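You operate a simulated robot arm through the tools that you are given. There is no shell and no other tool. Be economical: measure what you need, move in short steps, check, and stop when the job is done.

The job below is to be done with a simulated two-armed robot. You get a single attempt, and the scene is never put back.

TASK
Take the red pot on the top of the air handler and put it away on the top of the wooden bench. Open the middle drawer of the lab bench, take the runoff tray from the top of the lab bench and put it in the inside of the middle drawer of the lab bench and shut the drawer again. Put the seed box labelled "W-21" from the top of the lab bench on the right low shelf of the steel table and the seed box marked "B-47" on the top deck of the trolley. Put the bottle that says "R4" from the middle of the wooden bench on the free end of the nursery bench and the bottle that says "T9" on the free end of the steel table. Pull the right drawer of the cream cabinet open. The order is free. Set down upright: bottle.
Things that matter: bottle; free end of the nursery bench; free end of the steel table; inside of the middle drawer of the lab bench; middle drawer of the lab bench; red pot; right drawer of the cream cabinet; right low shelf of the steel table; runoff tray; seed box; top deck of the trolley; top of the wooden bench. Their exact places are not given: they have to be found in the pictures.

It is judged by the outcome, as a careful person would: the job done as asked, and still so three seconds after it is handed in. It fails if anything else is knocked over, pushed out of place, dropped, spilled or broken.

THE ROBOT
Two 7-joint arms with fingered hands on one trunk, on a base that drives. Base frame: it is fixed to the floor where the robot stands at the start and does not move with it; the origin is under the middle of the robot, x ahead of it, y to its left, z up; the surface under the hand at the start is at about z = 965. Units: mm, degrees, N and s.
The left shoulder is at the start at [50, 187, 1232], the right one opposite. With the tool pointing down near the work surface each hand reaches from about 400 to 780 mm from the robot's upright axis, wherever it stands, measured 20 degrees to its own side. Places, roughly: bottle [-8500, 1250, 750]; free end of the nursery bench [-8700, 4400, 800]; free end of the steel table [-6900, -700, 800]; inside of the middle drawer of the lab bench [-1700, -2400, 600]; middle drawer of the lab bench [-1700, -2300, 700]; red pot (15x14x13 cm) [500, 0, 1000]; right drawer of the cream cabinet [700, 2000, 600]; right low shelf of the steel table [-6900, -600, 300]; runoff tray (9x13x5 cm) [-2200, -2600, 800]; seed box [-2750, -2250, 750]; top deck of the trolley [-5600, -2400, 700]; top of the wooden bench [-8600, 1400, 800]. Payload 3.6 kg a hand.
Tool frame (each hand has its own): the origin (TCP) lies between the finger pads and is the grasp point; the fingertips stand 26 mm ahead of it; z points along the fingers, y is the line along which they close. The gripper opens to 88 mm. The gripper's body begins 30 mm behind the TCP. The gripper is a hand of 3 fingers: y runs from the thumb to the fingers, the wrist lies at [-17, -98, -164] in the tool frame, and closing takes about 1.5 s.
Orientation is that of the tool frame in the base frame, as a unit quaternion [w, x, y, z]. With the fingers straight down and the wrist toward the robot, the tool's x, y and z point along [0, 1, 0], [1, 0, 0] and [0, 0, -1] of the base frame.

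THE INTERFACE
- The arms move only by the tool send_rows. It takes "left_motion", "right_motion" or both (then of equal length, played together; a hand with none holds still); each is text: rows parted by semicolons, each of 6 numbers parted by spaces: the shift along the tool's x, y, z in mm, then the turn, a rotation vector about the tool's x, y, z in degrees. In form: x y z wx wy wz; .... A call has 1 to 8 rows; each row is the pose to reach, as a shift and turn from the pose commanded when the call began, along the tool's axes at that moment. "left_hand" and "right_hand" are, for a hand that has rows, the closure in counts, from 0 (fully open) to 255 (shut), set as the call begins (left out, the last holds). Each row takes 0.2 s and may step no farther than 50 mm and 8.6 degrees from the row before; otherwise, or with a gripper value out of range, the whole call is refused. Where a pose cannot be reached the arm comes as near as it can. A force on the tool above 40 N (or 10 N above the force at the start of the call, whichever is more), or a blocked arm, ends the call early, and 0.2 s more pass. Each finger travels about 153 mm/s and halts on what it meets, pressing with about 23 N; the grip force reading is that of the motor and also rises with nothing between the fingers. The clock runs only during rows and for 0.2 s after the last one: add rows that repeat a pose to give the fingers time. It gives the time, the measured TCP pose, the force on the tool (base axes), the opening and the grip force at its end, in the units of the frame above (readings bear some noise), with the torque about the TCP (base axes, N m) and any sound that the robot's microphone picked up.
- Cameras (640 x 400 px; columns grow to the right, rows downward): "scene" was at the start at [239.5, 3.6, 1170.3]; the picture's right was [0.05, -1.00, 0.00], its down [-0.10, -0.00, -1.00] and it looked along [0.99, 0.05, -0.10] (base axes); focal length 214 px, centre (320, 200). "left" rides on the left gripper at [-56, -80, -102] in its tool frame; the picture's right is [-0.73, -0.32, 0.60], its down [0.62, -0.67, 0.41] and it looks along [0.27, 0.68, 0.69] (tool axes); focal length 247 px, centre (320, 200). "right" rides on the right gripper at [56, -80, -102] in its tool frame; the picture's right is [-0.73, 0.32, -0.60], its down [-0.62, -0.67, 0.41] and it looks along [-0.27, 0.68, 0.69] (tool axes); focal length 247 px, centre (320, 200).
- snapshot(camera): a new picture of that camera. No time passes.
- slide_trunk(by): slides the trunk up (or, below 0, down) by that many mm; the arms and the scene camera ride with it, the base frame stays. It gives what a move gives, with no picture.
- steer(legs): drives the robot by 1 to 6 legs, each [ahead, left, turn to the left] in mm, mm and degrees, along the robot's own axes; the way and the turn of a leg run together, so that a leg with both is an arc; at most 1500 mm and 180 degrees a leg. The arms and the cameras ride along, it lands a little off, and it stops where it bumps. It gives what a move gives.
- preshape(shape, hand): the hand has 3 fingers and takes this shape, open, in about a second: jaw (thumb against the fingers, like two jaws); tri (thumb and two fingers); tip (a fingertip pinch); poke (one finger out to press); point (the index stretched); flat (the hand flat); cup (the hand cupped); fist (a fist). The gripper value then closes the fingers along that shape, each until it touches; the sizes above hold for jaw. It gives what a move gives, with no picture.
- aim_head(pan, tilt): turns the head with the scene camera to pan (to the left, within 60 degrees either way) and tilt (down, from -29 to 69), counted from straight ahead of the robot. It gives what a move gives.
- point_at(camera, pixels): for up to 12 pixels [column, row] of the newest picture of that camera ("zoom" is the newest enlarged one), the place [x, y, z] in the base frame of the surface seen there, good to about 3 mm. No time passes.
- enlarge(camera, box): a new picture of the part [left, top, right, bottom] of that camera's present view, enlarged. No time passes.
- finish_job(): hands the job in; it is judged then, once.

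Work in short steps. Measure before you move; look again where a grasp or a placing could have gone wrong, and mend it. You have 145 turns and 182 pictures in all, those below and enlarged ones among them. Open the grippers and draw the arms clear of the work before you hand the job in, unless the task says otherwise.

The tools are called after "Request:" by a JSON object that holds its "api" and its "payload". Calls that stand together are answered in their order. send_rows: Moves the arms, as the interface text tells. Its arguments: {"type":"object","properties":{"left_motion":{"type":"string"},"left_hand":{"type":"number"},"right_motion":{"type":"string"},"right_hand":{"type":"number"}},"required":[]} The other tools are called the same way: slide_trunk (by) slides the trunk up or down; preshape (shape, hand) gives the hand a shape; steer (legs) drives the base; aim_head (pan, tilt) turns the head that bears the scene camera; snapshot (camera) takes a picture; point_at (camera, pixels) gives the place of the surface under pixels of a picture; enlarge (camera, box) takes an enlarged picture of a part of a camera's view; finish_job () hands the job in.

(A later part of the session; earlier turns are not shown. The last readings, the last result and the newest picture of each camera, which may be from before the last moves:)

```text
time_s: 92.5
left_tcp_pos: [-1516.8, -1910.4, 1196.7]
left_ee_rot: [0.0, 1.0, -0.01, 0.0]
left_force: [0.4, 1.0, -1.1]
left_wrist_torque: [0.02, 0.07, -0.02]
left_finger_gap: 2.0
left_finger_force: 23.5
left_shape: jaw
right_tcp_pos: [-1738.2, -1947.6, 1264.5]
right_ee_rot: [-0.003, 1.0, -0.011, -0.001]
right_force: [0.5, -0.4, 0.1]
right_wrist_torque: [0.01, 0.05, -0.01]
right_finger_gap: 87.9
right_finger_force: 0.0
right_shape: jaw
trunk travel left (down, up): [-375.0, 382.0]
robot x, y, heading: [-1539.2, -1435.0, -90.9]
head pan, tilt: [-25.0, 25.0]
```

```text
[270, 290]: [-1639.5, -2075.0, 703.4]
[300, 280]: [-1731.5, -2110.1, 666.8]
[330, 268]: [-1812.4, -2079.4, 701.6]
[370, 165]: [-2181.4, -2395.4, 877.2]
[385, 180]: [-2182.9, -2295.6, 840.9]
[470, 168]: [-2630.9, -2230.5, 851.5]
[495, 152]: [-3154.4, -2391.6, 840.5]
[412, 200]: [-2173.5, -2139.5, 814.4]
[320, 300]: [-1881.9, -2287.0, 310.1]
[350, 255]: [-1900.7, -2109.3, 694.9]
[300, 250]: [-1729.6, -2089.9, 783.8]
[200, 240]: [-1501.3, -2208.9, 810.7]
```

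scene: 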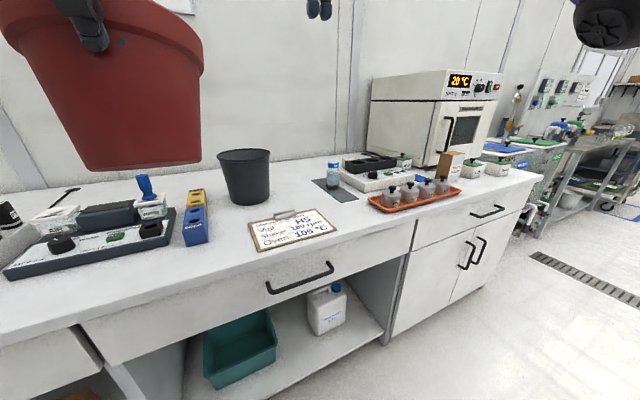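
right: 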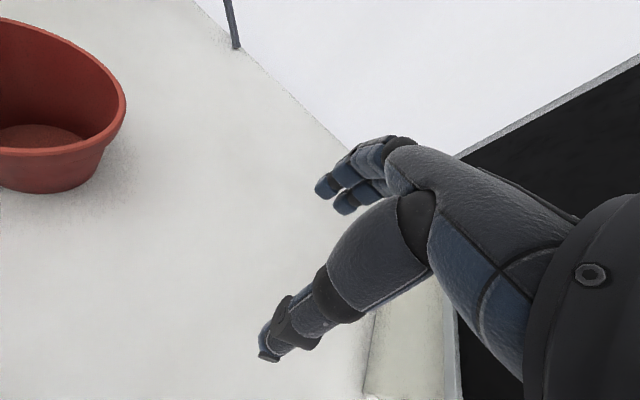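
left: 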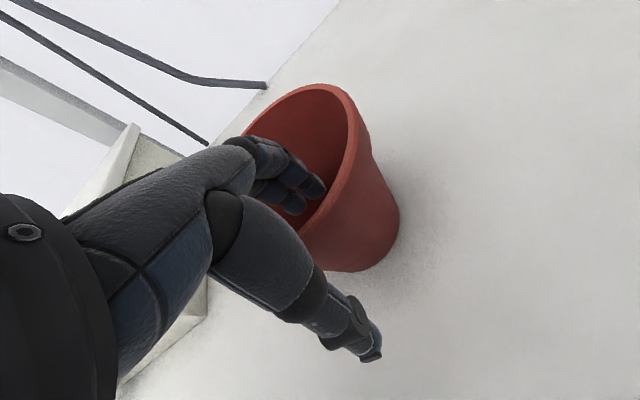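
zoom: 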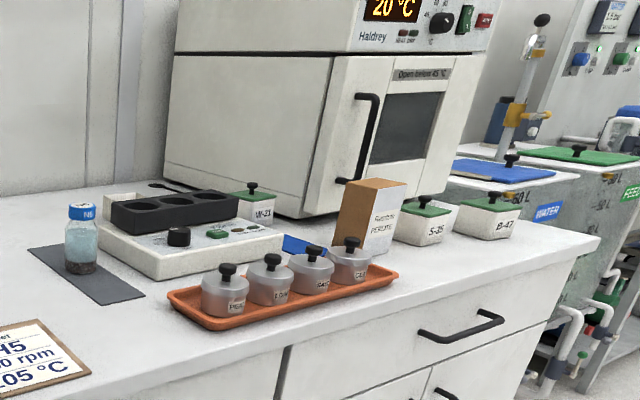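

The middle drawer's bar runs from x -1640 to -1812 at y -2077, z 703. W-21 is behind the hotplate and B-47 is at the right end. I lower the trunk, raise the left hand to keep the pot high, and turn the right hand forward.

Request:
{"api": "send_rows", "payload": {"left_motion": "0 -10 -40 0 0 0; 0 -20 -80 0 0 0; 0 -30 -120 0 0 0; 0 -30 -150 0 0 0"}}

Request:
{"api": "slide_trunk", "payload": {"by": -340}}

Request:
{"api": "send_rows", "payload": {"right_motion": "1 -5 27 -8.5 0 0; 2 -5 54 -17 0 0; 4 -5 81 -25.5 0 0; 6 -5 108 -34 0 0; 8 -5 135 -42.5 0 0; 10 -5 162 -51 0 0; 11 -5 190 -59.5 0 0; 12 -5 220 -68 0 0", "right_hand": 0}}

Request:
{"api": "send_rows", "payload": {"right_motion": "0 0 0 -8 0 0; 0 0 0 -15 0 0; 0 0 0 -22 0 0; 0 0 0 -22 0 0"}}

Request:
{"api": "snapshot", "payload": {"camera": "scene"}}

```text
time_s: 93.5
left_tcp_pos: [-1516.4, -1878.4, 1346.6]
left_ee_rot: [-0.001, 1.0, -0.01, 0.0]
left_force: [-0.1, -0.4, -0.5]
left_wrist_torque: [0.01, -0.01, 0.01]
left_finger_gap: 1.7
left_finger_force: 22.8
left_shape: jaw
right_tcp_pos: [-1739.6, -1947.6, 1263.8]
right_ee_rot: [-0.002, 1.0, -0.011, 0.0]
right_force: [0.6, 0.4, 0.0]
right_wrist_torque: [-0.01, -0.01, 0.03]
right_finger_gap: 87.8
right_finger_force: 0.2
right_shape: jaw
trunk travel left (down, up): [-375.0, 382.0]
robot x, y, heading: [-1532.5, -1437.2, -91.2]
head pan, tilt: [-25.0, 25.0]
```

```text
time_s: 96.8
left_tcp_pos: [-1516.2, -1881.2, 1007.4]
left_ee_rot: [0.0, 1.0, -0.009, 0.0]
left_force: [-0.1, -0.1, -0.8]
left_wrist_torque: [-0.01, -0.01, 0.06]
left_finger_gap: 1.6
left_finger_force: 22.7
left_shape: jaw
right_tcp_pos: [-1739.1, -1946.5, 926.0]
right_ee_rot: [-0.002, 1.0, -0.011, -0.001]
right_force: [0.8, 0.8, 0.8]
right_wrist_torque: [-0.02, 0.01, 0.01]
right_finger_gap: 87.9
right_finger_force: 0.0
right_shape: jaw
trunk travel left (down, up): [-35.0, 722.0]
robot x, y, heading: [-1533.8, -1434.5, -90.8]
head pan, tilt: [-25.0, 25.0]
```

```text
time_s: 98.6
left_tcp_pos: [-1516.5, -1880.8, 1007.3]
left_ee_rot: [0.0, 1.0, -0.01, 0.0]
left_force: [0.5, 0.2, -1.2]
left_wrist_torque: [0.03, -0.01, 0.02]
left_finger_gap: 1.3
left_finger_force: 22.7
left_shape: jaw
right_tcp_pos: [-1728.4, -1941.4, 703.7]
right_ee_rot: [0.557, 0.831, -0.008, -0.007]
right_force: [-0.7, 0.2, 0.2]
right_wrist_torque: [0.04, -0.02, 0.0]
right_finger_gap: 87.9
right_finger_force: 0.0
right_shape: jaw
right hand out of reach, approached as far as the arm can: row 2, 3, 4, 5, 6, 7
trunk travel left (down, up): [-35.0, 722.0]
robot x, y, heading: [-1535.2, -1432.9, -91.0]
head pan, tilt: [-25.0, 25.0]
```

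```text
time_s: 99.6
left_tcp_pos: [-1515.7, -1881.8, 1006.2]
left_ee_rot: [0.0, 1.0, -0.009, 0.0]
left_force: [0.4, -0.1, -0.9]
left_wrist_torque: [0.05, 0.0, -0.03]
left_finger_gap: 1.6
left_finger_force: 23.2
left_shape: jaw
right_tcp_pos: [-1727.9, -1942.2, 704.2]
right_ee_rot: [0.706, 0.708, -0.007, -0.008]
right_force: [-0.8, 0.4, 0.3]
right_wrist_torque: [-0.01, 0.01, -0.01]
right_finger_gap: 88.0
right_finger_force: 0.1
right_shape: jaw
trunk travel left (down, up): [-35.0, 722.0]
robot x, y, heading: [-1535.6, -1435.3, -91.0]
head pan, tilt: [-25.0, 25.0]
```

```text
157 pictures are left
```

scene: 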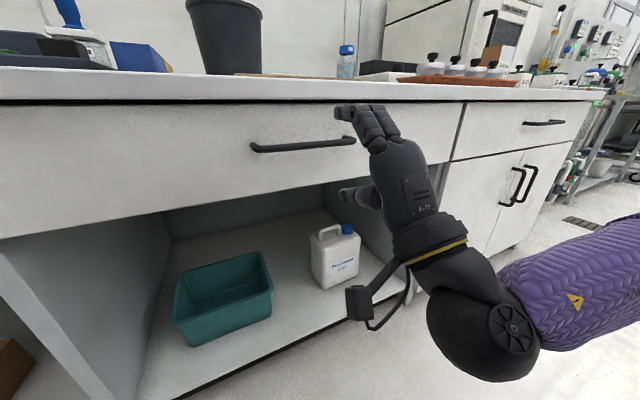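

I check the height of the bench-top underside against my upper fingers, and the bar.

Request:
{"api": "point_at", "payload": {"camera": "scene", "pixels": [[300, 85], [300, 96], [300, 101], [300, 110], [260, 148], [300, 145], [345, 140]]}}

```text
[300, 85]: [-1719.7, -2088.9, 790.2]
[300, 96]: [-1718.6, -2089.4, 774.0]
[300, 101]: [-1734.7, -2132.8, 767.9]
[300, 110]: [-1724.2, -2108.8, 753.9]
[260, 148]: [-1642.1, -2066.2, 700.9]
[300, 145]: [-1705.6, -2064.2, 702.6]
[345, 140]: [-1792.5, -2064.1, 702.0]
```

There is about 770 mm clearance and the bar's front is at y -2064. I advance 122 mm and close.

Request:
{"api": "send_rows", "payload": {"right_motion": "0 -2 40 0 0 0; 0 -2 80 0 0 0; 0 -2 110 0 0 0; 0 -2 123 0 0 0; 0 -2 123 0 0 0"}}

Request:
{"api": "send_rows", "payload": {"right_motion": "0 0 0 0 0 0; 0 0 0 0 0 0; 0 0 0 0 0 0; 0 0 0 0 0 0; 0 0 0 0 0 0; 0 0 0 0 0 0; 0 0 0 0 0 0", "right_hand": 255}}

Request:
{"api": "steer", "payload": {"legs": [[-290, 0, 0]]}}

Request:
{"api": "snapshot", "payload": {"camera": "scene"}}

```text
time_s: 100.8
left_tcp_pos: [-1517.0, -1881.4, 1008.0]
left_ee_rot: [0.0, 1.0, -0.01, 0.001]
left_force: [0.4, 0.2, -0.7]
left_wrist_torque: [0.04, 0.01, -0.02]
left_finger_gap: 1.3
left_finger_force: 22.5
left_shape: jaw
right_tcp_pos: [-1730.1, -2064.1, 701.3]
right_ee_rot: [0.705, 0.709, -0.007, -0.008]
right_force: [0.8, 0.4, -0.5]
right_wrist_torque: [0.0, -0.01, 0.04]
right_finger_gap: 88.2
right_finger_force: 0.1
right_shape: jaw
trunk travel left (down, up): [-35.0, 722.0]
robot x, y, heading: [-1537.2, -1436.2, -91.1]
head pan, tilt: [-25.0, 25.0]
```

```text
time_s: 102.4
left_tcp_pos: [-1515.9, -1882.1, 1006.8]
left_ee_rot: [-0.001, 1.0, -0.01, 0.0]
left_force: [-1.3, -1.0, -0.1]
left_wrist_torque: [0.01, 0.01, -0.02]
left_finger_gap: 1.8
left_finger_force: 23.0
left_shape: jaw
right_tcp_pos: [-1731.0, -2065.3, 701.1]
right_ee_rot: [0.706, 0.708, -0.006, -0.007]
right_force: [1.0, -3.7, -1.6]
right_wrist_torque: [-0.03, 0.02, -0.04]
right_finger_gap: 0.0
right_finger_force: 22.6
right_shape: jaw
trunk travel left (down, up): [-35.0, 722.0]
robot x, y, heading: [-1530.0, -1435.2, -90.8]
head pan, tilt: [-25.0, 25.0]
```

```text
time_s: 104.4
left_tcp_pos: [-1513.1, -1587.1, 1007.9]
left_ee_rot: [-0.001, 1.0, -0.011, 0.001]
left_force: [-0.5, 0.3, 0.6]
left_wrist_torque: [0.03, 0.02, 0.02]
left_finger_gap: 1.7
left_finger_force: 22.9
left_shape: jaw
right_tcp_pos: [-1728.6, -1770.0, 701.1]
right_ee_rot: [0.705, 0.709, -0.009, -0.01]
right_force: [-11.7, 0.6, -5.4]
right_wrist_torque: [0.03, 0.04, -0.01]
right_finger_gap: 0.0
right_finger_force: 23.0
right_shape: jaw
trunk travel left (down, up): [-35.0, 722.0]
robot x, y, heading: [-1529.3, -1142.2, -91.5]
head pan, tilt: [-25.0, 25.0]
```

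```text
156 pictures are left
```

scene: 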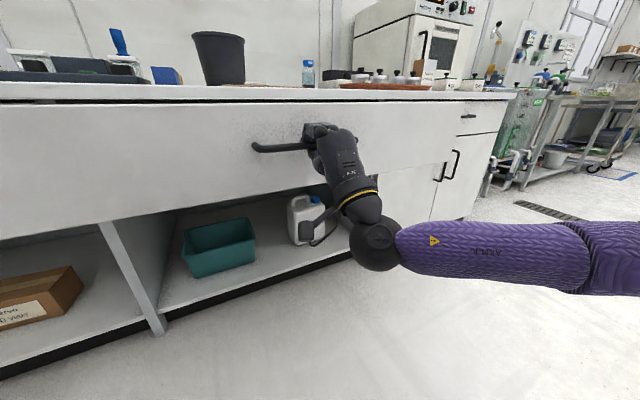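

The drawer is out about 295 mm. I release, back off, turn the hand down and raise the trunk.

Request:
{"api": "send_rows", "payload": {"right_motion": "0 0 0 0 0 0; 0 0 0 0 0 0; 0 0 0 0 0 0; 0 0 0 0 0 0; 0 0 0 0 0 0; 0 0 0 0 0 0", "right_hand": 0}}

Request:
{"api": "steer", "payload": {"legs": [[-150, 0, 0]]}}

Request:
{"api": "send_rows", "payload": {"right_motion": "0 25 -25 8.5 0 0; 0 50 -50 17 0 0; 0 75 -75 25.5 0 0; 0 100 -100 34 0 0; 0 125 -115 42.5 0 0; 0 150 -130 51 0 0; 0 175 -130 59.5 0 0; 0 200 -130 68 0 0"}}

Request:
{"api": "send_rows", "payload": {"right_motion": "0 0 0 8 0 0; 0 0 0 15 0 0; 0 0 0 22 0 0"}}

Request:
{"api": "slide_trunk", "payload": {"by": 350}}

Request:
{"api": "aim_head", "payload": {"pan": -30, "tilt": 25}}

Request:
{"api": "snapshot", "payload": {"camera": "scene"}}

```text
time_s: 105.8
left_tcp_pos: [-1512.8, -1586.5, 1006.5]
left_ee_rot: [-0.001, 1.0, -0.011, 0.0]
left_force: [0.4, -0.5, -0.1]
left_wrist_torque: [0.05, 0.02, 0.01]
left_finger_gap: 1.4
left_finger_force: 23.2
left_shape: jaw
right_tcp_pos: [-1727.8, -1770.0, 700.7]
right_ee_rot: [0.705, 0.709, -0.008, -0.009]
right_force: [0.1, -0.6, -0.4]
right_wrist_torque: [0.01, -0.03, 0.02]
right_finger_gap: 87.6
right_finger_force: 0.0
right_shape: jaw
trunk travel left (down, up): [-35.0, 722.0]
robot x, y, heading: [-1531.0, -1142.1, -91.1]
head pan, tilt: [-25.0, 25.0]
```

```text
time_s: 107.2
left_tcp_pos: [-1510.3, -1434.8, 1006.2]
left_ee_rot: [0.0, 1.0, -0.011, 0.0]
left_force: [-0.1, 0.0, -0.7]
left_wrist_torque: [0.02, 0.01, 0.03]
left_finger_gap: 1.7
left_finger_force: 23.6
left_shape: jaw
right_tcp_pos: [-1724.1, -1618.9, 702.5]
right_ee_rot: [0.705, 0.709, -0.009, -0.01]
right_force: [-0.6, 0.1, 0.5]
right_wrist_torque: [0.0, 0.0, 0.02]
right_finger_gap: 87.3
right_finger_force: 0.1
right_shape: jaw
trunk travel left (down, up): [-35.0, 722.0]
robot x, y, heading: [-1525.8, -988.6, -91.1]
head pan, tilt: [-25.0, 25.0]
```

```text
time_s: 109.0
left_tcp_pos: [-1510.2, -1435.4, 1006.0]
left_ee_rot: [-0.002, 1.0, -0.012, 0.001]
left_force: [0.0, -0.4, -0.9]
left_wrist_torque: [0.02, -0.03, 0.0]
left_finger_gap: 1.7
left_finger_force: 22.9
left_shape: jaw
right_tcp_pos: [-1707.4, -1573.5, 844.6]
right_ee_rot: [0.19, 0.982, -0.013, -0.004]
right_force: [-0.3, -0.2, -1.0]
right_wrist_torque: [0.02, -0.01, 0.05]
right_finger_gap: 87.9
right_finger_force: 0.0
right_shape: jaw
right hand out of reach, approached as far as the arm can: row 3, 4, 5, 6, 7, 8
trunk travel left (down, up): [-35.0, 722.0]
robot x, y, heading: [-1523.3, -989.9, -91.4]
head pan, tilt: [-25.0, 25.0]
```

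```text
time_s: 109.8
left_tcp_pos: [-1510.3, -1434.8, 1006.9]
left_ee_rot: [0.0, 1.0, -0.012, 0.0]
left_force: [-0.3, -0.3, -1.2]
left_wrist_torque: [0.03, 0.01, 0.03]
left_finger_gap: 1.5
left_finger_force: 22.4
left_shape: jaw
right_tcp_pos: [-1707.7, -1645.8, 779.5]
right_ee_rot: [-0.002, 1.0, -0.013, -0.001]
right_force: [0.0, 0.4, 0.7]
right_wrist_torque: [-0.01, 0.0, -0.04]
right_finger_gap: 88.0
right_finger_force: 0.1
right_shape: jaw
right hand out of reach, approached as far as the arm can: row 1, 2, 3
trunk travel left (down, up): [-35.0, 722.0]
robot x, y, heading: [-1525.1, -989.6, -91.1]
head pan, tilt: [-25.0, 25.0]
```

```text
time_s: 113.2
left_tcp_pos: [-1508.9, -1434.6, 1357.2]
left_ee_rot: [-0.001, 1.0, -0.011, -0.001]
left_force: [-0.3, -0.4, -0.2]
left_wrist_torque: [0.03, 0.03, -0.02]
left_finger_gap: 1.5
left_finger_force: 23.2
left_shape: jaw
right_tcp_pos: [-1708.3, -1648.0, 1128.4]
right_ee_rot: [-0.002, 1.0, -0.013, -0.001]
right_force: [0.5, 0.8, 0.3]
right_wrist_torque: [0.04, 0.0, 0.0]
right_finger_gap: 87.7
right_finger_force: 0.1
right_shape: jaw
trunk travel left (down, up): [-385.0, 372.0]
robot x, y, heading: [-1527.7, -984.5, -91.2]
head pan, tilt: [-25.0, 25.0]
```

```text
time_s: 113.9
left_tcp_pos: [-1510.5, -1435.2, 1357.2]
left_ee_rot: [0.0, 1.0, -0.012, 0.001]
left_force: [0.1, -0.8, -0.1]
left_wrist_torque: [0.02, 0.02, 0.03]
left_finger_gap: 1.5
left_finger_force: 23.0
left_shape: jaw
right_tcp_pos: [-1706.3, -1645.2, 1129.8]
right_ee_rot: [-0.003, 1.0, -0.013, -0.001]
right_force: [-0.2, 0.3, -0.5]
right_wrist_torque: [0.02, 0.02, 0.06]
right_finger_gap: 87.9
right_finger_force: 0.1
right_shape: jaw
trunk travel left (down, up): [-385.0, 372.0]
robot x, y, heading: [-1523.8, -991.6, -91.0]
head pan, tilt: [-30.0, 25.0]
```

```text
155 pictures are left
```

scene: 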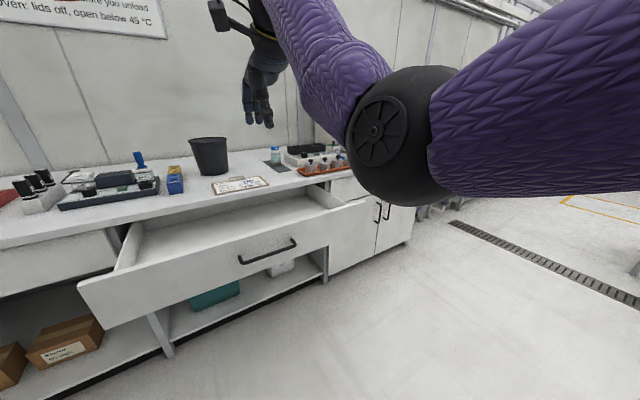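

The drawer is open and nothing has moved. I drive right, past the drawer, and look at the bench top for the tray and seed boxes.

Request:
{"api": "steer", "payload": {"legs": [[0, 0, 1], [0, -1050, 0], [450, 0, 0]]}}

Request:
{"api": "aim_head", "payload": {"pan": 15, "tilt": 28}}

Request:
{"api": "snapshot", "payload": {"camera": "scene"}}

```text
time_s: 122.0
left_tcp_pos: [-2528.9, -1897.5, 1356.4]
left_ee_rot: [-0.002, 1.0, 0.005, 0.0]
left_force: [-0.4, -0.5, -0.5]
left_wrist_torque: [0.05, -0.01, 0.01]
left_finger_gap: 1.6
left_finger_force: 23.1
left_shape: jaw
right_tcp_pos: [-2717.0, -2115.4, 1127.1]
right_ee_rot: [-0.003, 1.0, 0.004, -0.001]
right_force: [-0.3, -1.3, -0.4]
right_wrist_torque: [-0.01, 0.01, 0.03]
right_finger_gap: 88.0
right_finger_force: 0.0
right_shape: jaw
trunk travel left (down, up): [-385.0, 372.0]
robot x, y, heading: [-2556.4, -1455.0, -89.1]
head pan, tilt: [-30.0, 25.0]
```

```text
time_s: 123.1
left_tcp_pos: [-2527.9, -1897.4, 1358.1]
left_ee_rot: [0.001, 1.0, 0.006, 0.0]
left_force: [1.4, -0.1, -0.5]
left_wrist_torque: [0.02, -0.01, -0.03]
left_finger_gap: 1.8
left_finger_force: 23.0
left_shape: jaw
right_tcp_pos: [-2717.9, -2115.9, 1128.7]
right_ee_rot: [-0.003, 1.0, 0.006, -0.001]
right_force: [-0.9, 0.4, -0.2]
right_wrist_torque: [-0.01, -0.02, -0.01]
right_finger_gap: 88.0
right_finger_force: 0.0
right_shape: jaw
trunk travel left (down, up): [-385.0, 372.0]
robot x, y, heading: [-2564.6, -1459.2, -89.1]
head pan, tilt: [15.0, 28.0]
```

```text
154 pictures are left
```

scene: 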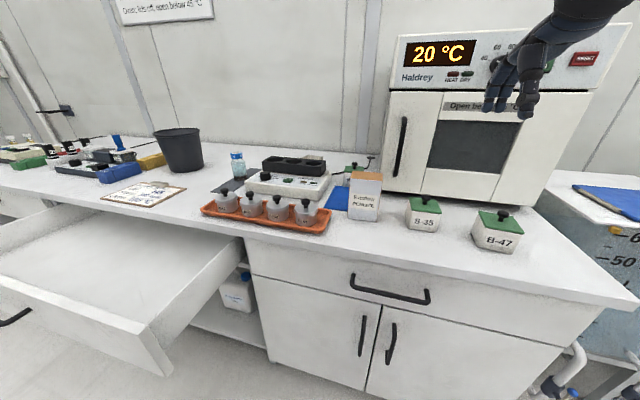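

I enlarge the hotplate area to find W-21 and the runoff tray.

Request:
{"api": "enlarge", "payload": {"camera": "scene", "box": [200, 130, 400, 255]}}

Request:
{"api": "enlarge", "payload": {"camera": "scene", "box": [0, 120, 200, 245]}}

```text
3.20 times, centred on (300, 192) of scene
```

zoom: 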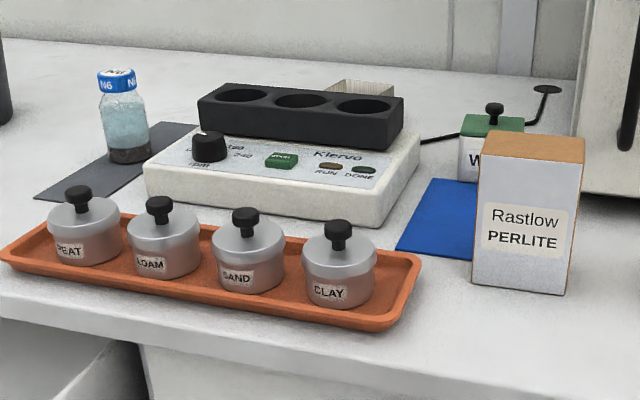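

```text
3.20 times, centred on (100, 182) of scene
```

zoom: 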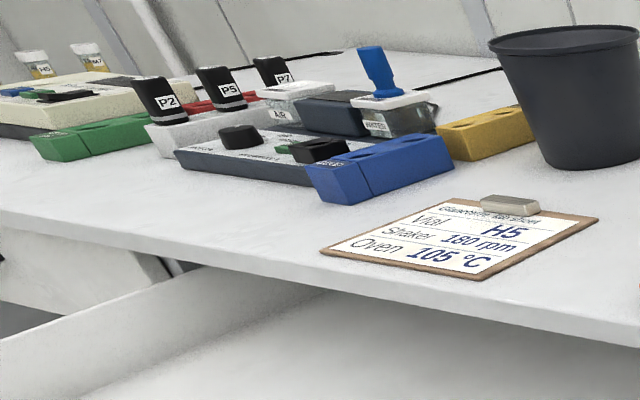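

A white ribbed tray is visible behind the hotplate at zoom (360,88). I raise the trunk for a better look over it.

Request:
{"api": "slide_trunk", "payload": {"by": 360}}

Request:
{"api": "aim_head", "payload": {"pan": 15, "tilt": 40}}

Request:
{"api": "snapshot", "payload": {"camera": "scene"}}

Request:
{"api": "enlarge", "payload": {"camera": "scene", "box": [220, 110, 420, 235]}}

```text
time_s: 126.6
left_tcp_pos: [-2528.1, -1897.7, 1717.6]
left_ee_rot: [-0.001, 1.0, 0.006, 0.0]
left_force: [0.1, -1.0, -1.2]
left_wrist_torque: [0.02, -0.01, -0.01]
left_finger_gap: 1.7
left_finger_force: 23.3
left_shape: jaw
right_tcp_pos: [-2717.8, -2115.6, 1488.2]
right_ee_rot: [-0.002, 1.0, 0.005, -0.001]
right_force: [-0.3, 0.0, 0.2]
right_wrist_torque: [-0.01, 0.01, -0.01]
right_finger_gap: 87.8
right_finger_force: 0.2
right_shape: jaw
trunk travel left (down, up): [-745.0, 12.0]
robot x, y, heading: [-2561.0, -1454.9, -89.0]
head pan, tilt: [15.0, 28.0]
```

```text
time_s: 127.3
left_tcp_pos: [-2527.1, -1895.8, 1717.1]
left_ee_rot: [0.0, 1.0, 0.005, 0.0]
left_force: [0.5, -0.7, 0.3]
left_wrist_torque: [0.02, -0.02, -0.03]
left_finger_gap: 1.8
left_finger_force: 22.8
left_shape: jaw
right_tcp_pos: [-2717.1, -2115.3, 1488.9]
right_ee_rot: [-0.004, 1.0, 0.006, 0.0]
right_force: [-0.1, 0.1, 0.1]
right_wrist_torque: [0.02, 0.03, -0.02]
right_finger_gap: 87.8
right_finger_force: 0.0
right_shape: jaw
trunk travel left (down, up): [-745.0, 12.0]
robot x, y, heading: [-2560.7, -1453.7, -89.0]
head pan, tilt: [15.0, 40.0]
```

```text
151 pictures are left
```

scene: 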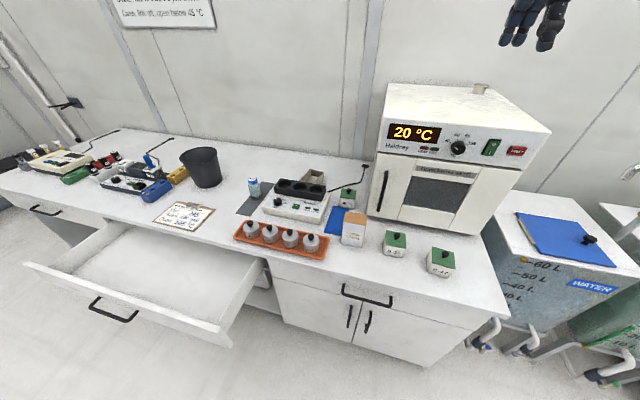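

```text
3.20 times, centred on (320, 172) of scene
```

zoom: 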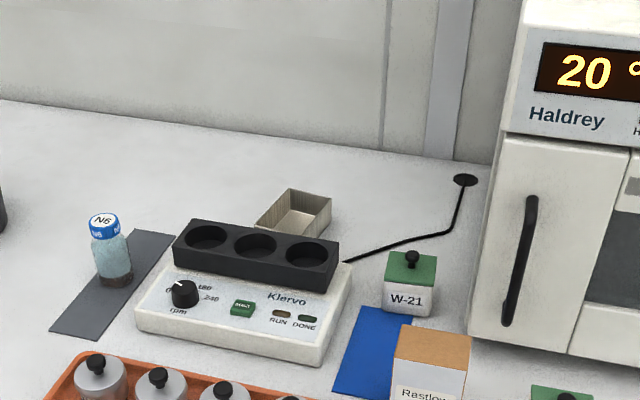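

The open runoff tray is behind the black block at zoom (293,213), and W-21 is at (410,285). I measure both.

Request:
{"api": "point_at", "payload": {"camera": "zoom", "pixels": [[288, 190], [330, 197], [328, 230], [257, 221], [300, 218], [310, 195], [322, 215], [410, 258], [385, 258], [437, 258], [408, 310], [400, 335]]}}

Request:
{"api": "point_at", "payload": {"camera": "scene", "pixels": [[306, 180], [270, 195], [330, 190], [285, 185], [352, 225], [335, 250], [396, 230], [440, 250], [441, 268], [130, 255], [230, 310], [225, 335]]}}

```text
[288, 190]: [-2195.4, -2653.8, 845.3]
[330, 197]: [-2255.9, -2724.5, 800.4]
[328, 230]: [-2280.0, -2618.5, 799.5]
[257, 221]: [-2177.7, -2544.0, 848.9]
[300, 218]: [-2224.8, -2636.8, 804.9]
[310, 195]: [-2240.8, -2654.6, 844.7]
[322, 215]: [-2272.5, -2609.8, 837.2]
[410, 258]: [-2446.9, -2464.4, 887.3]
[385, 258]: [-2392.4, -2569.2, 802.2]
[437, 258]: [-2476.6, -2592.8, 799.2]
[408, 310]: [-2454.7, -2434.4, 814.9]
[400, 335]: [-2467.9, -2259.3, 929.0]
```

```text
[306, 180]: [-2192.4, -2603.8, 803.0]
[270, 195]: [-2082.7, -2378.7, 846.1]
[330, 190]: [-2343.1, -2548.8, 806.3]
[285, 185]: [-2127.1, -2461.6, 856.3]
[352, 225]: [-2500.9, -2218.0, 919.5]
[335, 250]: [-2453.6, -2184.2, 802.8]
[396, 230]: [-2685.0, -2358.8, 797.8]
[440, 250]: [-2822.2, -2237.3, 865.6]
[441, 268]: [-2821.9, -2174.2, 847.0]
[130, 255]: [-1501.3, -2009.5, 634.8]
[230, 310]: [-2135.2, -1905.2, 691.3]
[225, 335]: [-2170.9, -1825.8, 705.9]
```

The tray (rim z 847) spans about x -2180…-2277 and y -2540…-2655, behind the block. The open drawer blocks a frontal approach, so I turn to heading -45°, which brings the right shoulder nearer the bench, and move in.

Request:
{"api": "steer", "payload": {"legs": [[0, 0, 44], [266, -82, 0]]}}

Request:
{"api": "aim_head", "payload": {"pan": -35, "tilt": 45}}

Request:
{"api": "snapshot", "payload": {"camera": "scene"}}

Request:
{"api": "enlarge", "payload": {"camera": "scene", "box": [220, 50, 420, 175]}}

```text
time_s: 131.3
left_tcp_pos: [-2096.4, -1994.2, 1718.3]
left_ee_rot: [0.0, 0.924, 0.382, 0.001]
left_force: [0.1, 0.0, 0.1]
left_wrist_torque: [0.05, 0.06, 0.02]
left_finger_gap: 1.5
left_finger_force: 23.0
left_shape: jaw
right_tcp_pos: [-2079.8, -2282.9, 1489.2]
right_ee_rot: [-0.001, 0.925, 0.38, 0.0]
right_force: [-0.4, 0.7, -0.3]
right_wrist_torque: [0.01, -0.01, 0.01]
right_finger_gap: 88.0
right_finger_force: 0.1
right_shape: jaw
trunk travel left (down, up): [-745.0, 12.0]
robot x, y, heading: [-2430.5, -1700.5, -45.0]
head pan, tilt: [15.0, 40.0]
```

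```text
time_s: 132.5
left_tcp_pos: [-2095.1, -1994.1, 1717.2]
left_ee_rot: [0.0, 0.925, 0.381, 0.0]
left_force: [-0.2, 0.4, -0.1]
left_wrist_torque: [0.03, 0.01, -0.01]
left_finger_gap: 1.7
left_finger_force: 22.9
left_shape: jaw
right_tcp_pos: [-2078.9, -2283.4, 1488.5]
right_ee_rot: [-0.002, 0.925, 0.381, -0.002]
right_force: [-0.8, 0.4, -0.5]
right_wrist_torque: [0.0, -0.01, -0.01]
right_finger_gap: 88.1
right_finger_force: 0.0
right_shape: jaw
trunk travel left (down, up): [-745.0, 12.0]
robot x, y, heading: [-2430.1, -1701.2, -44.9]
head pan, tilt: [-35.0, 45.0]
```

```text
149 pictures are left
```

scene: 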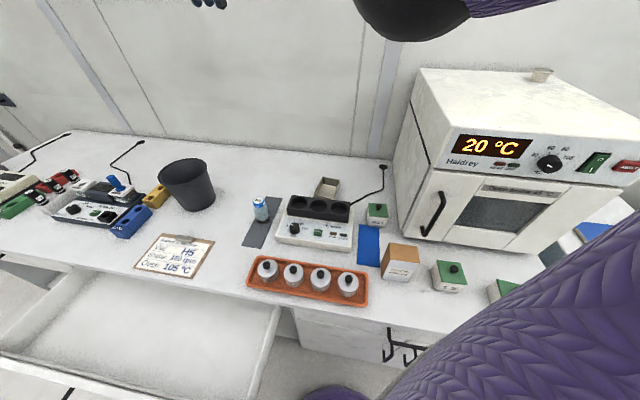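

```text
3.20 times, centred on (320, 112) of scene
```

zoom: 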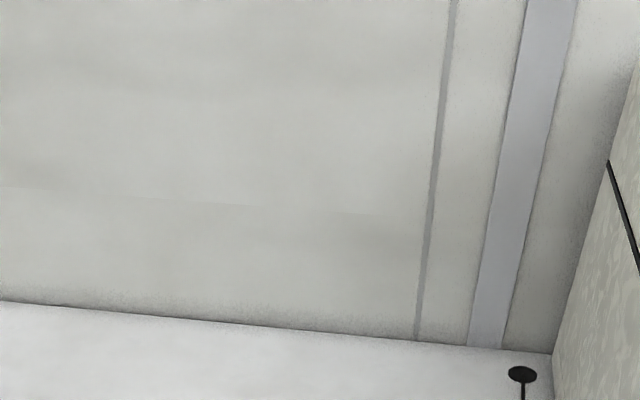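

I reached (-2430,-1700) freely. I zoom in on the tray.

Request:
{"api": "enlarge", "payload": {"camera": "scene", "box": [260, 160, 404, 250]}}

```text
4.44 times, centred on (332, 205) of scene
```

zoom: 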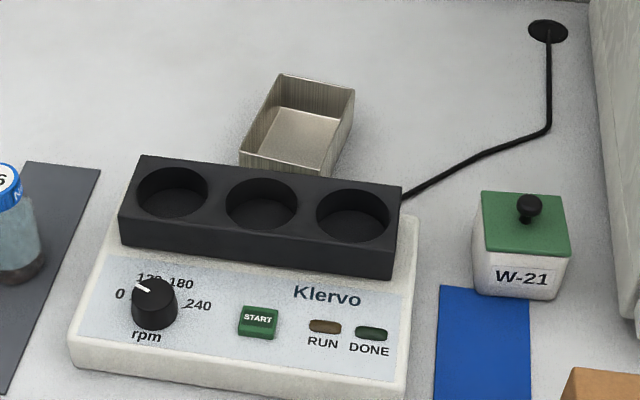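

Request:
{"api": "point_at", "payload": {"camera": "zoom", "pixels": [[281, 76], [353, 90], [240, 152], [330, 173], [351, 110], [290, 163], [300, 130], [400, 188], [142, 158], [418, 215], [346, 115], [260, 115]]}}

Request:
{"api": "point_at", "payload": {"camera": "zoom", "pixels": [[483, 194], [566, 196], [570, 255], [486, 250], [528, 200], [528, 218], [480, 280], [556, 290], [535, 222]]}}

```text
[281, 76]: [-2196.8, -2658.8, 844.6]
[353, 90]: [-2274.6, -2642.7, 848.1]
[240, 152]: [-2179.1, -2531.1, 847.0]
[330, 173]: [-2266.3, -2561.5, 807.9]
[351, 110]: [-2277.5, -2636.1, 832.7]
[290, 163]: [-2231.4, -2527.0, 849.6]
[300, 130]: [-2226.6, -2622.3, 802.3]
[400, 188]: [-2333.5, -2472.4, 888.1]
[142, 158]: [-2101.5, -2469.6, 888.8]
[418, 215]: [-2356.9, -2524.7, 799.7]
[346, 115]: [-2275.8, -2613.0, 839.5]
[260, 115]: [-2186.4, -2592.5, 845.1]
```

```text
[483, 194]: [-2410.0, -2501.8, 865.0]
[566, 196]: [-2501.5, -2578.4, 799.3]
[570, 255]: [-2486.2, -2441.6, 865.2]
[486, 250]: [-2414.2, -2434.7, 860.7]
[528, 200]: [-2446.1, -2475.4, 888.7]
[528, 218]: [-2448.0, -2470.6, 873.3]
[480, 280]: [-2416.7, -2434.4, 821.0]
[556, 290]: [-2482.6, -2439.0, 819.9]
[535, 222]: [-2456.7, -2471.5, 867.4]
```

Tray corners: front-left (-2179,-2531), back-right (-2275,-2643), rim z 847. The block's back edge is at y -2472, top 888, which leaves a 55 mm gap. I shift a little closer and lower the trunk.

Request:
{"api": "steer", "payload": {"legs": [[81, 18, 0]]}}

Request:
{"api": "slide_trunk", "payload": {"by": -400}}

```text
time_s: 133.6
left_tcp_pos: [-2026.2, -2039.4, 1718.1]
left_ee_rot: [0.001, 0.924, 0.382, 0.0]
left_force: [0.0, -0.1, -0.6]
left_wrist_torque: [0.0, 0.02, -0.01]
left_finger_gap: 1.7
left_finger_force: 23.4
left_shape: jaw
right_tcp_pos: [-2007.8, -2327.3, 1489.5]
right_ee_rot: [-0.001, 0.924, 0.381, -0.002]
right_force: [0.1, 0.5, 0.6]
right_wrist_torque: [-0.02, -0.02, -0.01]
right_finger_gap: 87.8
right_finger_force: 0.1
right_shape: jaw
trunk travel left (down, up): [-745.0, 12.0]
robot x, y, heading: [-2358.5, -1747.8, -44.5]
head pan, tilt: [-35.0, 45.0]
```

```text
time_s: 137.4
left_tcp_pos: [-2024.6, -2039.9, 1318.5]
left_ee_rot: [0.0, 0.924, 0.382, 0.0]
left_force: [0.2, -0.6, -1.1]
left_wrist_torque: [0.07, 0.04, -0.03]
left_finger_gap: 1.5
left_finger_force: 23.8
left_shape: jaw
right_tcp_pos: [-2007.6, -2327.5, 1088.4]
right_ee_rot: [-0.001, 0.924, 0.381, 0.0]
right_force: [1.2, -0.2, -1.2]
right_wrist_torque: [-0.01, -0.01, 0.01]
right_finger_gap: 87.9
right_finger_force: 0.0
right_shape: jaw
trunk travel left (down, up): [-345.0, 412.0]
robot x, y, heading: [-2360.7, -1745.9, -44.8]
head pan, tilt: [-35.0, 45.0]
```

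I move the right hand over the tray's front wall at height, yawing to face the wall and half-closing the fingers.

Request:
{"api": "send_rows", "payload": {"right_motion": "-42 -2 0 0 0 7; -84 -4 0 0 0 14; -126 -6 0 0 0 21; -168 -8 0 0 0 28; -210 -9 10 0 0 35; -252 -11 20 0 0 42; -296 -12 30 0 0 49; -296 -12 30 0 0 49", "right_hand": 90}}

Request:
{"api": "send_rows", "payload": {"right_motion": "0 0 0 7 0 0; 0 0 0 13 0 0; 0 0 0 20 0 0; 0 0 0 20 0 0"}}

Request:
{"api": "snapshot", "payload": {"camera": "right"}}

Request:
{"api": "enlarge", "payload": {"camera": "scene", "box": [220, 60, 460, 210]}}

```text
time_s: 139.2
left_tcp_pos: [-2023.8, -2039.3, 1318.2]
left_ee_rot: [0.001, 0.924, 0.381, 0.0]
left_force: [-0.2, 0.2, -0.5]
left_wrist_torque: [0.0, -0.01, 0.0]
left_finger_gap: 1.6
left_finger_force: 23.0
left_shape: jaw
right_tcp_pos: [-2224.9, -2528.9, 1059.6]
right_ee_rot: [-0.001, 0.999, -0.036, -0.002]
right_force: [-0.4, -0.1, 1.1]
right_wrist_torque: [0.0, 0.01, 0.03]
right_finger_gap: 57.3
right_finger_force: 0.0
right_shape: jaw
trunk travel left (down, up): [-345.0, 412.0]
robot x, y, heading: [-2357.9, -1745.3, -44.7]
head pan, tilt: [-35.0, 45.0]
```

```text
time_s: 140.2
left_tcp_pos: [-2023.8, -2040.6, 1317.1]
left_ee_rot: [0.001, 0.924, 0.381, 0.0]
left_force: [-0.3, -0.7, -0.5]
left_wrist_torque: [0.02, -0.01, 0.0]
left_finger_gap: 1.6
left_finger_force: 23.4
left_shape: jaw
right_tcp_pos: [-2226.8, -2528.5, 1060.3]
right_ee_rot: [-0.175, 0.984, -0.036, 0.003]
right_force: [-0.2, 0.0, 0.8]
right_wrist_torque: [0.02, 0.01, 0.0]
right_finger_gap: 57.5
right_finger_force: 0.0
right_shape: jaw
trunk travel left (down, up): [-345.0, 412.0]
robot x, y, heading: [-2358.4, -1745.2, -45.0]
head pan, tilt: [-35.0, 45.0]
```

```text
146 pictures are left
```

right: 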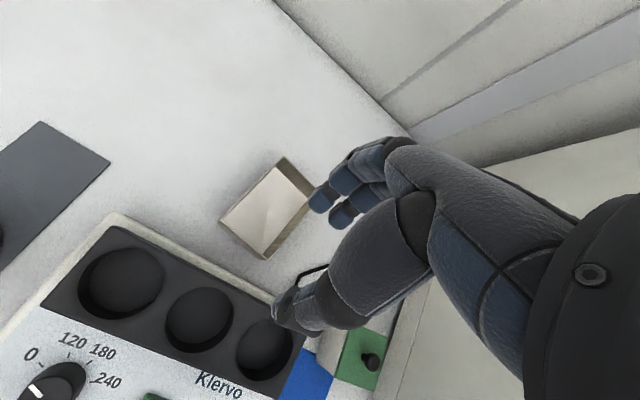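

```text
2.67 times, centred on (340, 135) of scene
```

zoom: 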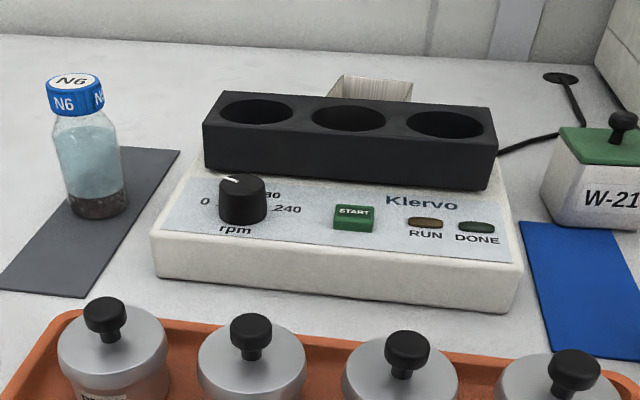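

The hand is lined up over the front wall, with the thumb over the gap. I go straight down 150 mm and check again.

Request:
{"api": "send_rows", "payload": {"right_motion": "0 15 42 0 0 0; 0 30 84 0 0 0; 0 42 117 0 0 0; 0 51 141 0 0 0; 0 51 141 0 0 0"}}

Request:
{"api": "snapshot", "payload": {"camera": "right"}}

Request:
{"api": "aim_head", "payload": {"pan": -25, "tilt": 28}}

Request:
{"api": "enlarge", "payload": {"camera": "scene", "box": [160, 50, 480, 250]}}

```text
time_s: 141.4
left_tcp_pos: [-2023.7, -2040.0, 1317.3]
left_ee_rot: [0.0, 0.924, 0.382, 0.0]
left_force: [-0.4, 0.5, 0.1]
left_wrist_torque: [0.08, 0.02, 0.01]
left_finger_gap: 1.5
left_finger_force: 23.3
left_shape: jaw
right_tcp_pos: [-2226.4, -2527.0, 910.8]
right_ee_rot: [-0.174, 0.984, -0.037, 0.004]
right_force: [0.4, -0.3, 0.0]
right_wrist_torque: [0.01, -0.03, 0.0]
right_finger_gap: 57.2
right_finger_force: 0.1
right_shape: jaw
trunk travel left (down, up): [-345.0, 412.0]
robot x, y, heading: [-2357.9, -1745.7, -45.0]
head pan, tilt: [-35.0, 45.0]
```

```text
144 pictures are left
```

right: 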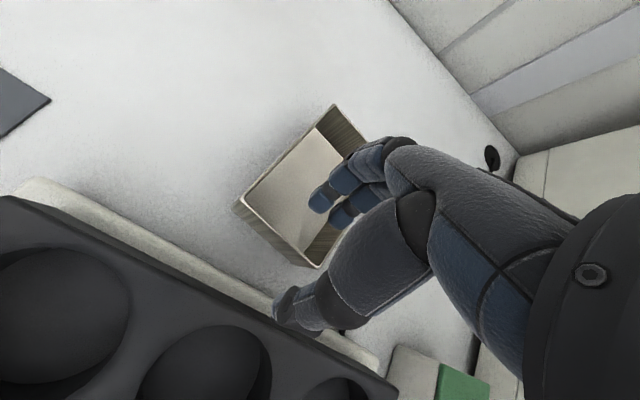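

```text
time_s: 142.2
left_tcp_pos: [-2024.1, -2040.3, 1315.4]
left_ee_rot: [-0.001, 0.924, 0.382, 0.0]
left_force: [-0.2, -0.9, -0.3]
left_wrist_torque: [0.03, 0.02, -0.02]
left_finger_gap: 1.6
left_finger_force: 22.7
left_shape: jaw
right_tcp_pos: [-2228.1, -2525.6, 910.6]
right_ee_rot: [-0.175, 0.984, -0.036, 0.004]
right_force: [-0.5, 0.9, -0.1]
right_wrist_torque: [0.01, -0.01, 0.01]
right_finger_gap: 57.7
right_finger_force: 0.1
right_shape: jaw
trunk travel left (down, up): [-345.0, 412.0]
robot x, y, heading: [-2356.4, -1745.8, -44.8]
head pan, tilt: [-25.0, 28.0]
```

```text
2.00 times, centred on (320, 150) of scene
```

zoom: 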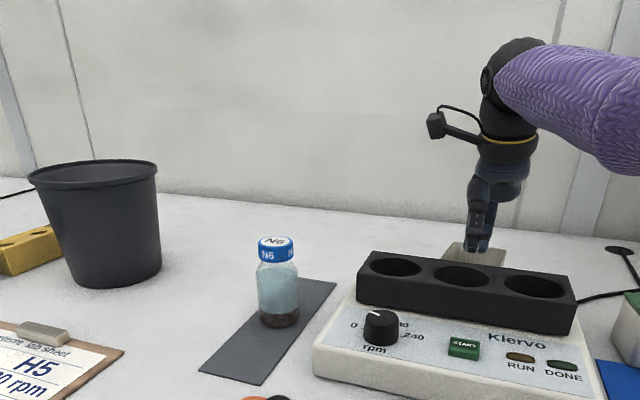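

A white ledge of the shaker sticks out behind the block. I measure its edge and the tray rim in the right camera.

Request:
{"api": "point_at", "payload": {"camera": "right", "pixels": [[200, 252], [205, 262], [250, 285], [262, 232], [290, 253], [315, 266], [245, 205], [280, 320]]}}

```text
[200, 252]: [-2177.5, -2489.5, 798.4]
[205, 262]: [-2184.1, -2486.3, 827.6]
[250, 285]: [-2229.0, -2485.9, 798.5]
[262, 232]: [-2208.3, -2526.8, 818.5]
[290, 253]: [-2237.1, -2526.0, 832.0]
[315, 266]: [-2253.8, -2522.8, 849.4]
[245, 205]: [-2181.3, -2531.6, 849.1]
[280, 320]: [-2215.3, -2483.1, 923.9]
```

The ledge edge is at y -2485 and the wall at -2526. I shift 11 mm forward, close a bit more so the thumb fits in the gap, and descend to the grasp height.

Request:
{"api": "send_rows", "payload": {"right_motion": "0 10 -4 0 0 0; 0 10 -4 0 0 0; 0 10 -4 0 0 0; 0 17 15 0 0 0; 0 24 34 0 0 0; 0 29 47 0 0 0; 0 32 56 0 0 0; 0 32 56 0 0 0", "right_hand": 116}}

Request:
{"api": "snapshot", "payload": {"camera": "right"}}

```text
time_s: 144.0
left_tcp_pos: [-2024.4, -2039.9, 1316.5]
left_ee_rot: [0.0, 0.924, 0.382, 0.0]
left_force: [-0.3, 0.2, 0.0]
left_wrist_torque: [0.01, 0.03, 0.0]
left_finger_gap: 1.6
left_finger_force: 23.1
left_shape: jaw
right_tcp_pos: [-2233.9, -2526.3, 848.5]
right_ee_rot: [-0.173, 0.984, -0.036, 0.004]
right_force: [-1.1, -1.4, -0.8]
right_wrist_torque: [-0.07, -0.02, 0.05]
right_finger_gap: 46.4
right_finger_force: 0.0
right_shape: jaw
right hand out of reach, approached as far as the arm can: row 4, 5, 6, 7, 8
trunk travel left (down, up): [-345.0, 412.0]
robot x, y, heading: [-2357.1, -1746.8, -45.0]
head pan, tilt: [-25.0, 28.0]
```

```text
142 pictures are left
```

right: 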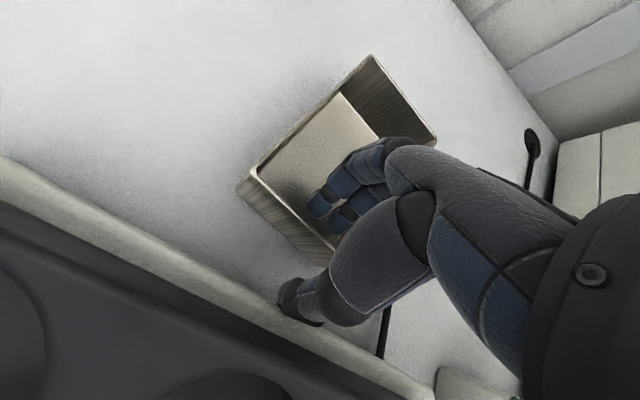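

The wall is between the thumb and fingers, so I close.

Request:
{"api": "send_rows", "payload": {"right_motion": "0 0 0 0 0 0; 0 0 0 0 0 0; 0 0 0 0 0 0; 0 0 0 0 0 0; 0 0 0 0 0 0; 0 0 0 0 0 0", "right_hand": 255}}

Request:
{"api": "send_rows", "payload": {"right_motion": "0 -7 -19 0 0 0; 0 -14 -38 0 0 0; 0 -30 -80 0 0 0; 0 -47 -125 0 0 0; 0 -60 -160 0 0 0; 0 -60 -160 0 0 0"}}

Request:
{"api": "snapshot", "payload": {"camera": "right"}}

Request:
{"api": "aim_head", "payload": {"pan": 10, "tilt": 50}}

Request:
{"api": "snapshot", "payload": {"camera": "scene"}}

```text
time_s: 145.4
left_tcp_pos: [-2025.4, -2040.1, 1316.3]
left_ee_rot: [0.0, 0.924, 0.382, 0.0]
left_force: [-0.3, 0.4, -0.5]
left_wrist_torque: [0.04, 0.01, 0.05]
left_finger_gap: 1.4
left_finger_force: 23.0
left_shape: jaw
right_tcp_pos: [-2233.2, -2526.7, 849.2]
right_ee_rot: [-0.175, 0.984, -0.036, 0.004]
right_force: [-0.5, 0.2, -0.1]
right_wrist_torque: [-0.05, -0.01, -0.01]
right_finger_gap: 4.6
right_finger_force: 23.2
right_shape: jaw
trunk travel left (down, up): [-345.0, 412.0]
robot x, y, heading: [-2358.6, -1739.2, -45.0]
head pan, tilt: [-25.0, 28.0]
```

```text
time_s: 146.8
left_tcp_pos: [-2024.3, -2041.4, 1317.2]
left_ee_rot: [0.0, 0.924, 0.382, 0.0]
left_force: [0.6, 0.4, -0.1]
left_wrist_torque: [0.0, 0.0, -0.02]
left_finger_gap: 1.6
left_finger_force: 23.2
left_shape: jaw
right_tcp_pos: [-2234.8, -2526.3, 1017.3]
right_ee_rot: [-0.174, 0.984, -0.035, 0.004]
right_force: [-0.4, 0.1, -1.9]
right_wrist_torque: [0.01, 0.03, -0.02]
right_finger_gap: 4.2
right_finger_force: 23.3
right_shape: jaw
trunk travel left (down, up): [-345.0, 412.0]
robot x, y, heading: [-2357.5, -1748.9, -45.0]
head pan, tilt: [-25.0, 28.0]
```

```text
141 pictures are left
```

right: 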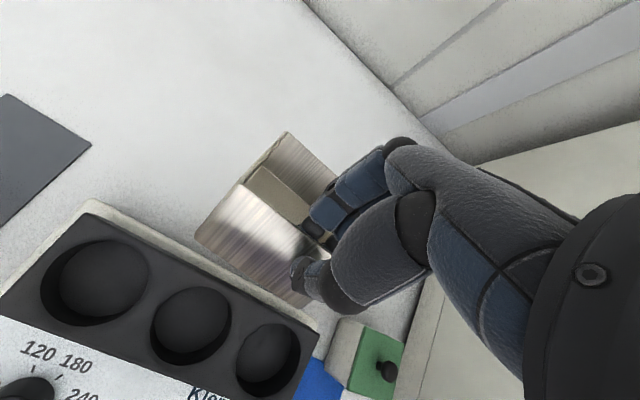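

```text
time_s: 147.8
left_tcp_pos: [-2024.7, -2040.2, 1318.2]
left_ee_rot: [0.0, 0.925, 0.381, 0.0]
left_force: [-0.9, 0.5, 0.2]
left_wrist_torque: [0.02, 0.02, -0.01]
left_finger_gap: 1.6
left_finger_force: 22.9
left_shape: jaw
right_tcp_pos: [-2236.3, -2527.5, 1015.9]
right_ee_rot: [-0.175, 0.984, -0.035, 0.003]
right_force: [0.3, 0.1, -1.3]
right_wrist_torque: [0.0, 0.04, 0.04]
right_finger_gap: 4.2
right_finger_force: 22.9
right_shape: jaw
trunk travel left (down, up): [-345.0, 412.0]
robot x, y, heading: [-2355.6, -1745.9, -44.9]
head pan, tilt: [10.0, 50.0]
```

```text
140 pictures are left
```

scene: 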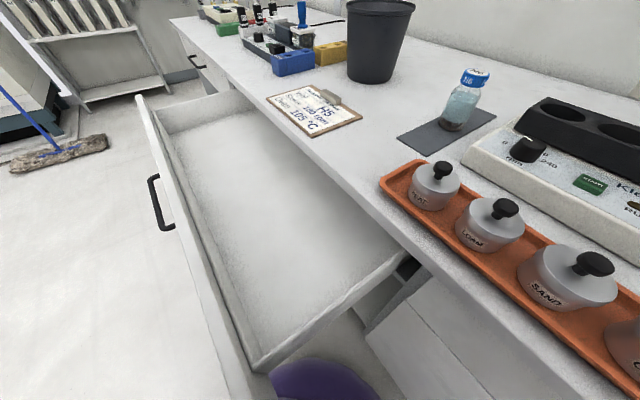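

The tray is held and slightly tilted. I measure the drawer interior.

Request:
{"api": "point_at", "payload": {"camera": "scene", "pixels": [[270, 200], [330, 240], [260, 350], [380, 265], [255, 365], [395, 250], [180, 170], [300, 290], [320, 300]]}}

```text
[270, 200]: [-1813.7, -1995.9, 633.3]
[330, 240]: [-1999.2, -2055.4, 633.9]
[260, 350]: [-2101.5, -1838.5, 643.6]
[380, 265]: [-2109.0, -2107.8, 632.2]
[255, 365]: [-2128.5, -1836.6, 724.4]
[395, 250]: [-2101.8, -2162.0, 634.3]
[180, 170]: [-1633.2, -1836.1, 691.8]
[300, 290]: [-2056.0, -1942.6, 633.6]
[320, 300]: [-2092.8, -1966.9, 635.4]
```

The drawer floor is at z 634, with the opening between y -1830 and -2090. I raise the trunk, back away and move squarely in front of the drawer.

Request:
{"api": "slide_trunk", "payload": {"by": 200}}

Request:
{"api": "steer", "payload": {"legs": [[-283, 283, 0], [0, 0, -45], [80, 570, 0]]}}

Request:
{"api": "aim_head", "payload": {"pan": -20, "tilt": 40}}

Request:
{"api": "snapshot", "payload": {"camera": "scene"}}

```text
time_s: 150.0
left_tcp_pos: [-2024.2, -2039.4, 1516.1]
left_ee_rot: [0.0, 0.924, 0.382, 0.0]
left_force: [0.8, 0.1, -1.0]
left_wrist_torque: [0.01, 0.01, -0.01]
left_finger_gap: 1.6
left_finger_force: 23.6
left_shape: jaw
right_tcp_pos: [-2235.9, -2523.6, 1228.5]
right_ee_rot: [-0.169, 0.985, -0.035, 0.009]
right_force: [-0.2, -0.4, -2.0]
right_wrist_torque: [0.02, 0.01, 0.01]
right_finger_gap: 3.8
right_finger_force: 22.4
right_shape: jaw
trunk travel left (down, up): [-545.0, 212.0]
robot x, y, heading: [-2360.0, -1746.3, -45.0]
head pan, tilt: [10.0, 50.0]
```

```text
time_s: 157.3
left_tcp_pos: [-1770.1, -1862.2, 1517.4]
left_ee_rot: [0.0, 1.0, 0.001, 0.0]
left_force: [0.0, -0.5, -0.8]
left_wrist_torque: [0.05, 0.01, 0.0]
left_finger_gap: 1.5
left_finger_force: 23.1
left_shape: jaw
right_tcp_pos: [-2260.4, -2057.5, 1229.7]
right_ee_rot: [-0.152, 0.898, -0.407, 0.074]
right_force: [-0.3, 0.8, -1.4]
right_wrist_torque: [0.04, 0.01, 0.0]
right_finger_gap: 4.0
right_finger_force: 22.5
right_shape: jaw
trunk travel left (down, up): [-545.0, 212.0]
robot x, y, heading: [-1801.0, -1420.4, -89.8]
head pan, tilt: [10.0, 50.0]
```

```text
time_s: 158.3
left_tcp_pos: [-1770.2, -1863.6, 1517.5]
left_ee_rot: [0.001, 1.0, 0.001, 0.0]
left_force: [-0.3, 0.4, -0.6]
left_wrist_torque: [0.06, 0.0, 0.05]
left_finger_gap: 1.7
left_finger_force: 23.0
left_shape: jaw
right_tcp_pos: [-2262.3, -2057.5, 1229.9]
right_ee_rot: [-0.152, 0.898, -0.407, 0.073]
right_force: [0.6, -0.7, -1.8]
right_wrist_torque: [0.02, -0.02, 0.0]
right_finger_gap: 4.2
right_finger_force: 23.5
right_shape: jaw
trunk travel left (down, up): [-545.0, 212.0]
robot x, y, heading: [-1800.4, -1417.6, -89.5]
head pan, tilt: [-20.0, 40.0]
```

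```text
139 pictures are left
```

scene: 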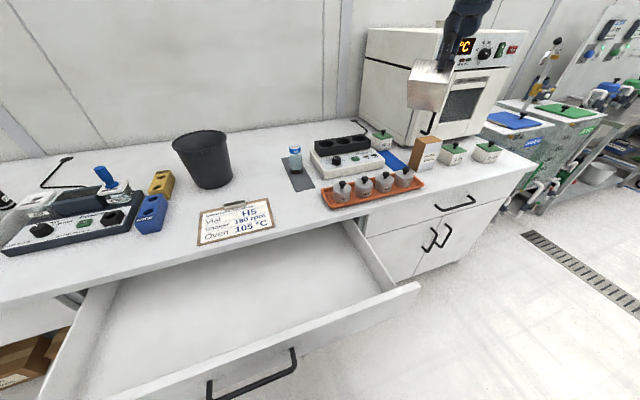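

I back off another 150 mm and zoom in on the held tray.

Request:
{"api": "steer", "payload": {"legs": [[-150, 0, 0]]}}

Request:
{"api": "enlarge", "payload": {"camera": "scene", "box": [360, 0, 520, 100]}}

```text
time_s: 159.7
left_tcp_pos: [-1772.9, -1712.3, 1517.7]
left_ee_rot: [0.0, 1.0, 0.001, 0.001]
left_force: [0.2, 0.2, -1.3]
left_wrist_torque: [0.05, -0.02, 0.03]
left_finger_gap: 1.5
left_finger_force: 22.9
left_shape: jaw
right_tcp_pos: [-2262.3, -1907.1, 1229.7]
right_ee_rot: [-0.152, 0.897, -0.408, 0.074]
right_force: [0.1, 0.6, -1.5]
right_wrist_torque: [0.06, -0.03, -0.01]
right_finger_gap: 4.1
right_finger_force: 22.9
right_shape: jaw
trunk travel left (down, up): [-545.0, 212.0]
robot x, y, heading: [-1797.1, -1271.9, -89.7]
head pan, tilt: [-20.0, 40.0]
```

```text
4.00 times, centred on (440, 50) of scene
```

zoom: 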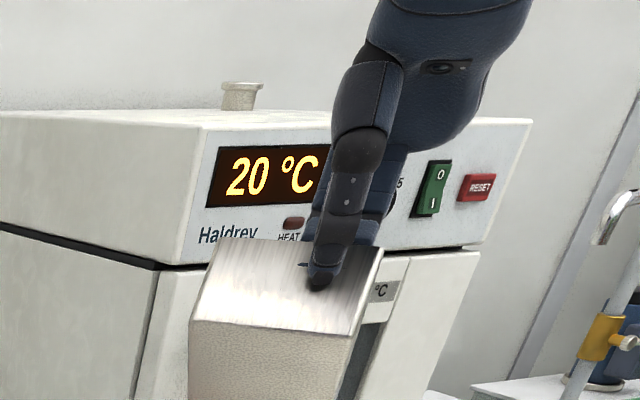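

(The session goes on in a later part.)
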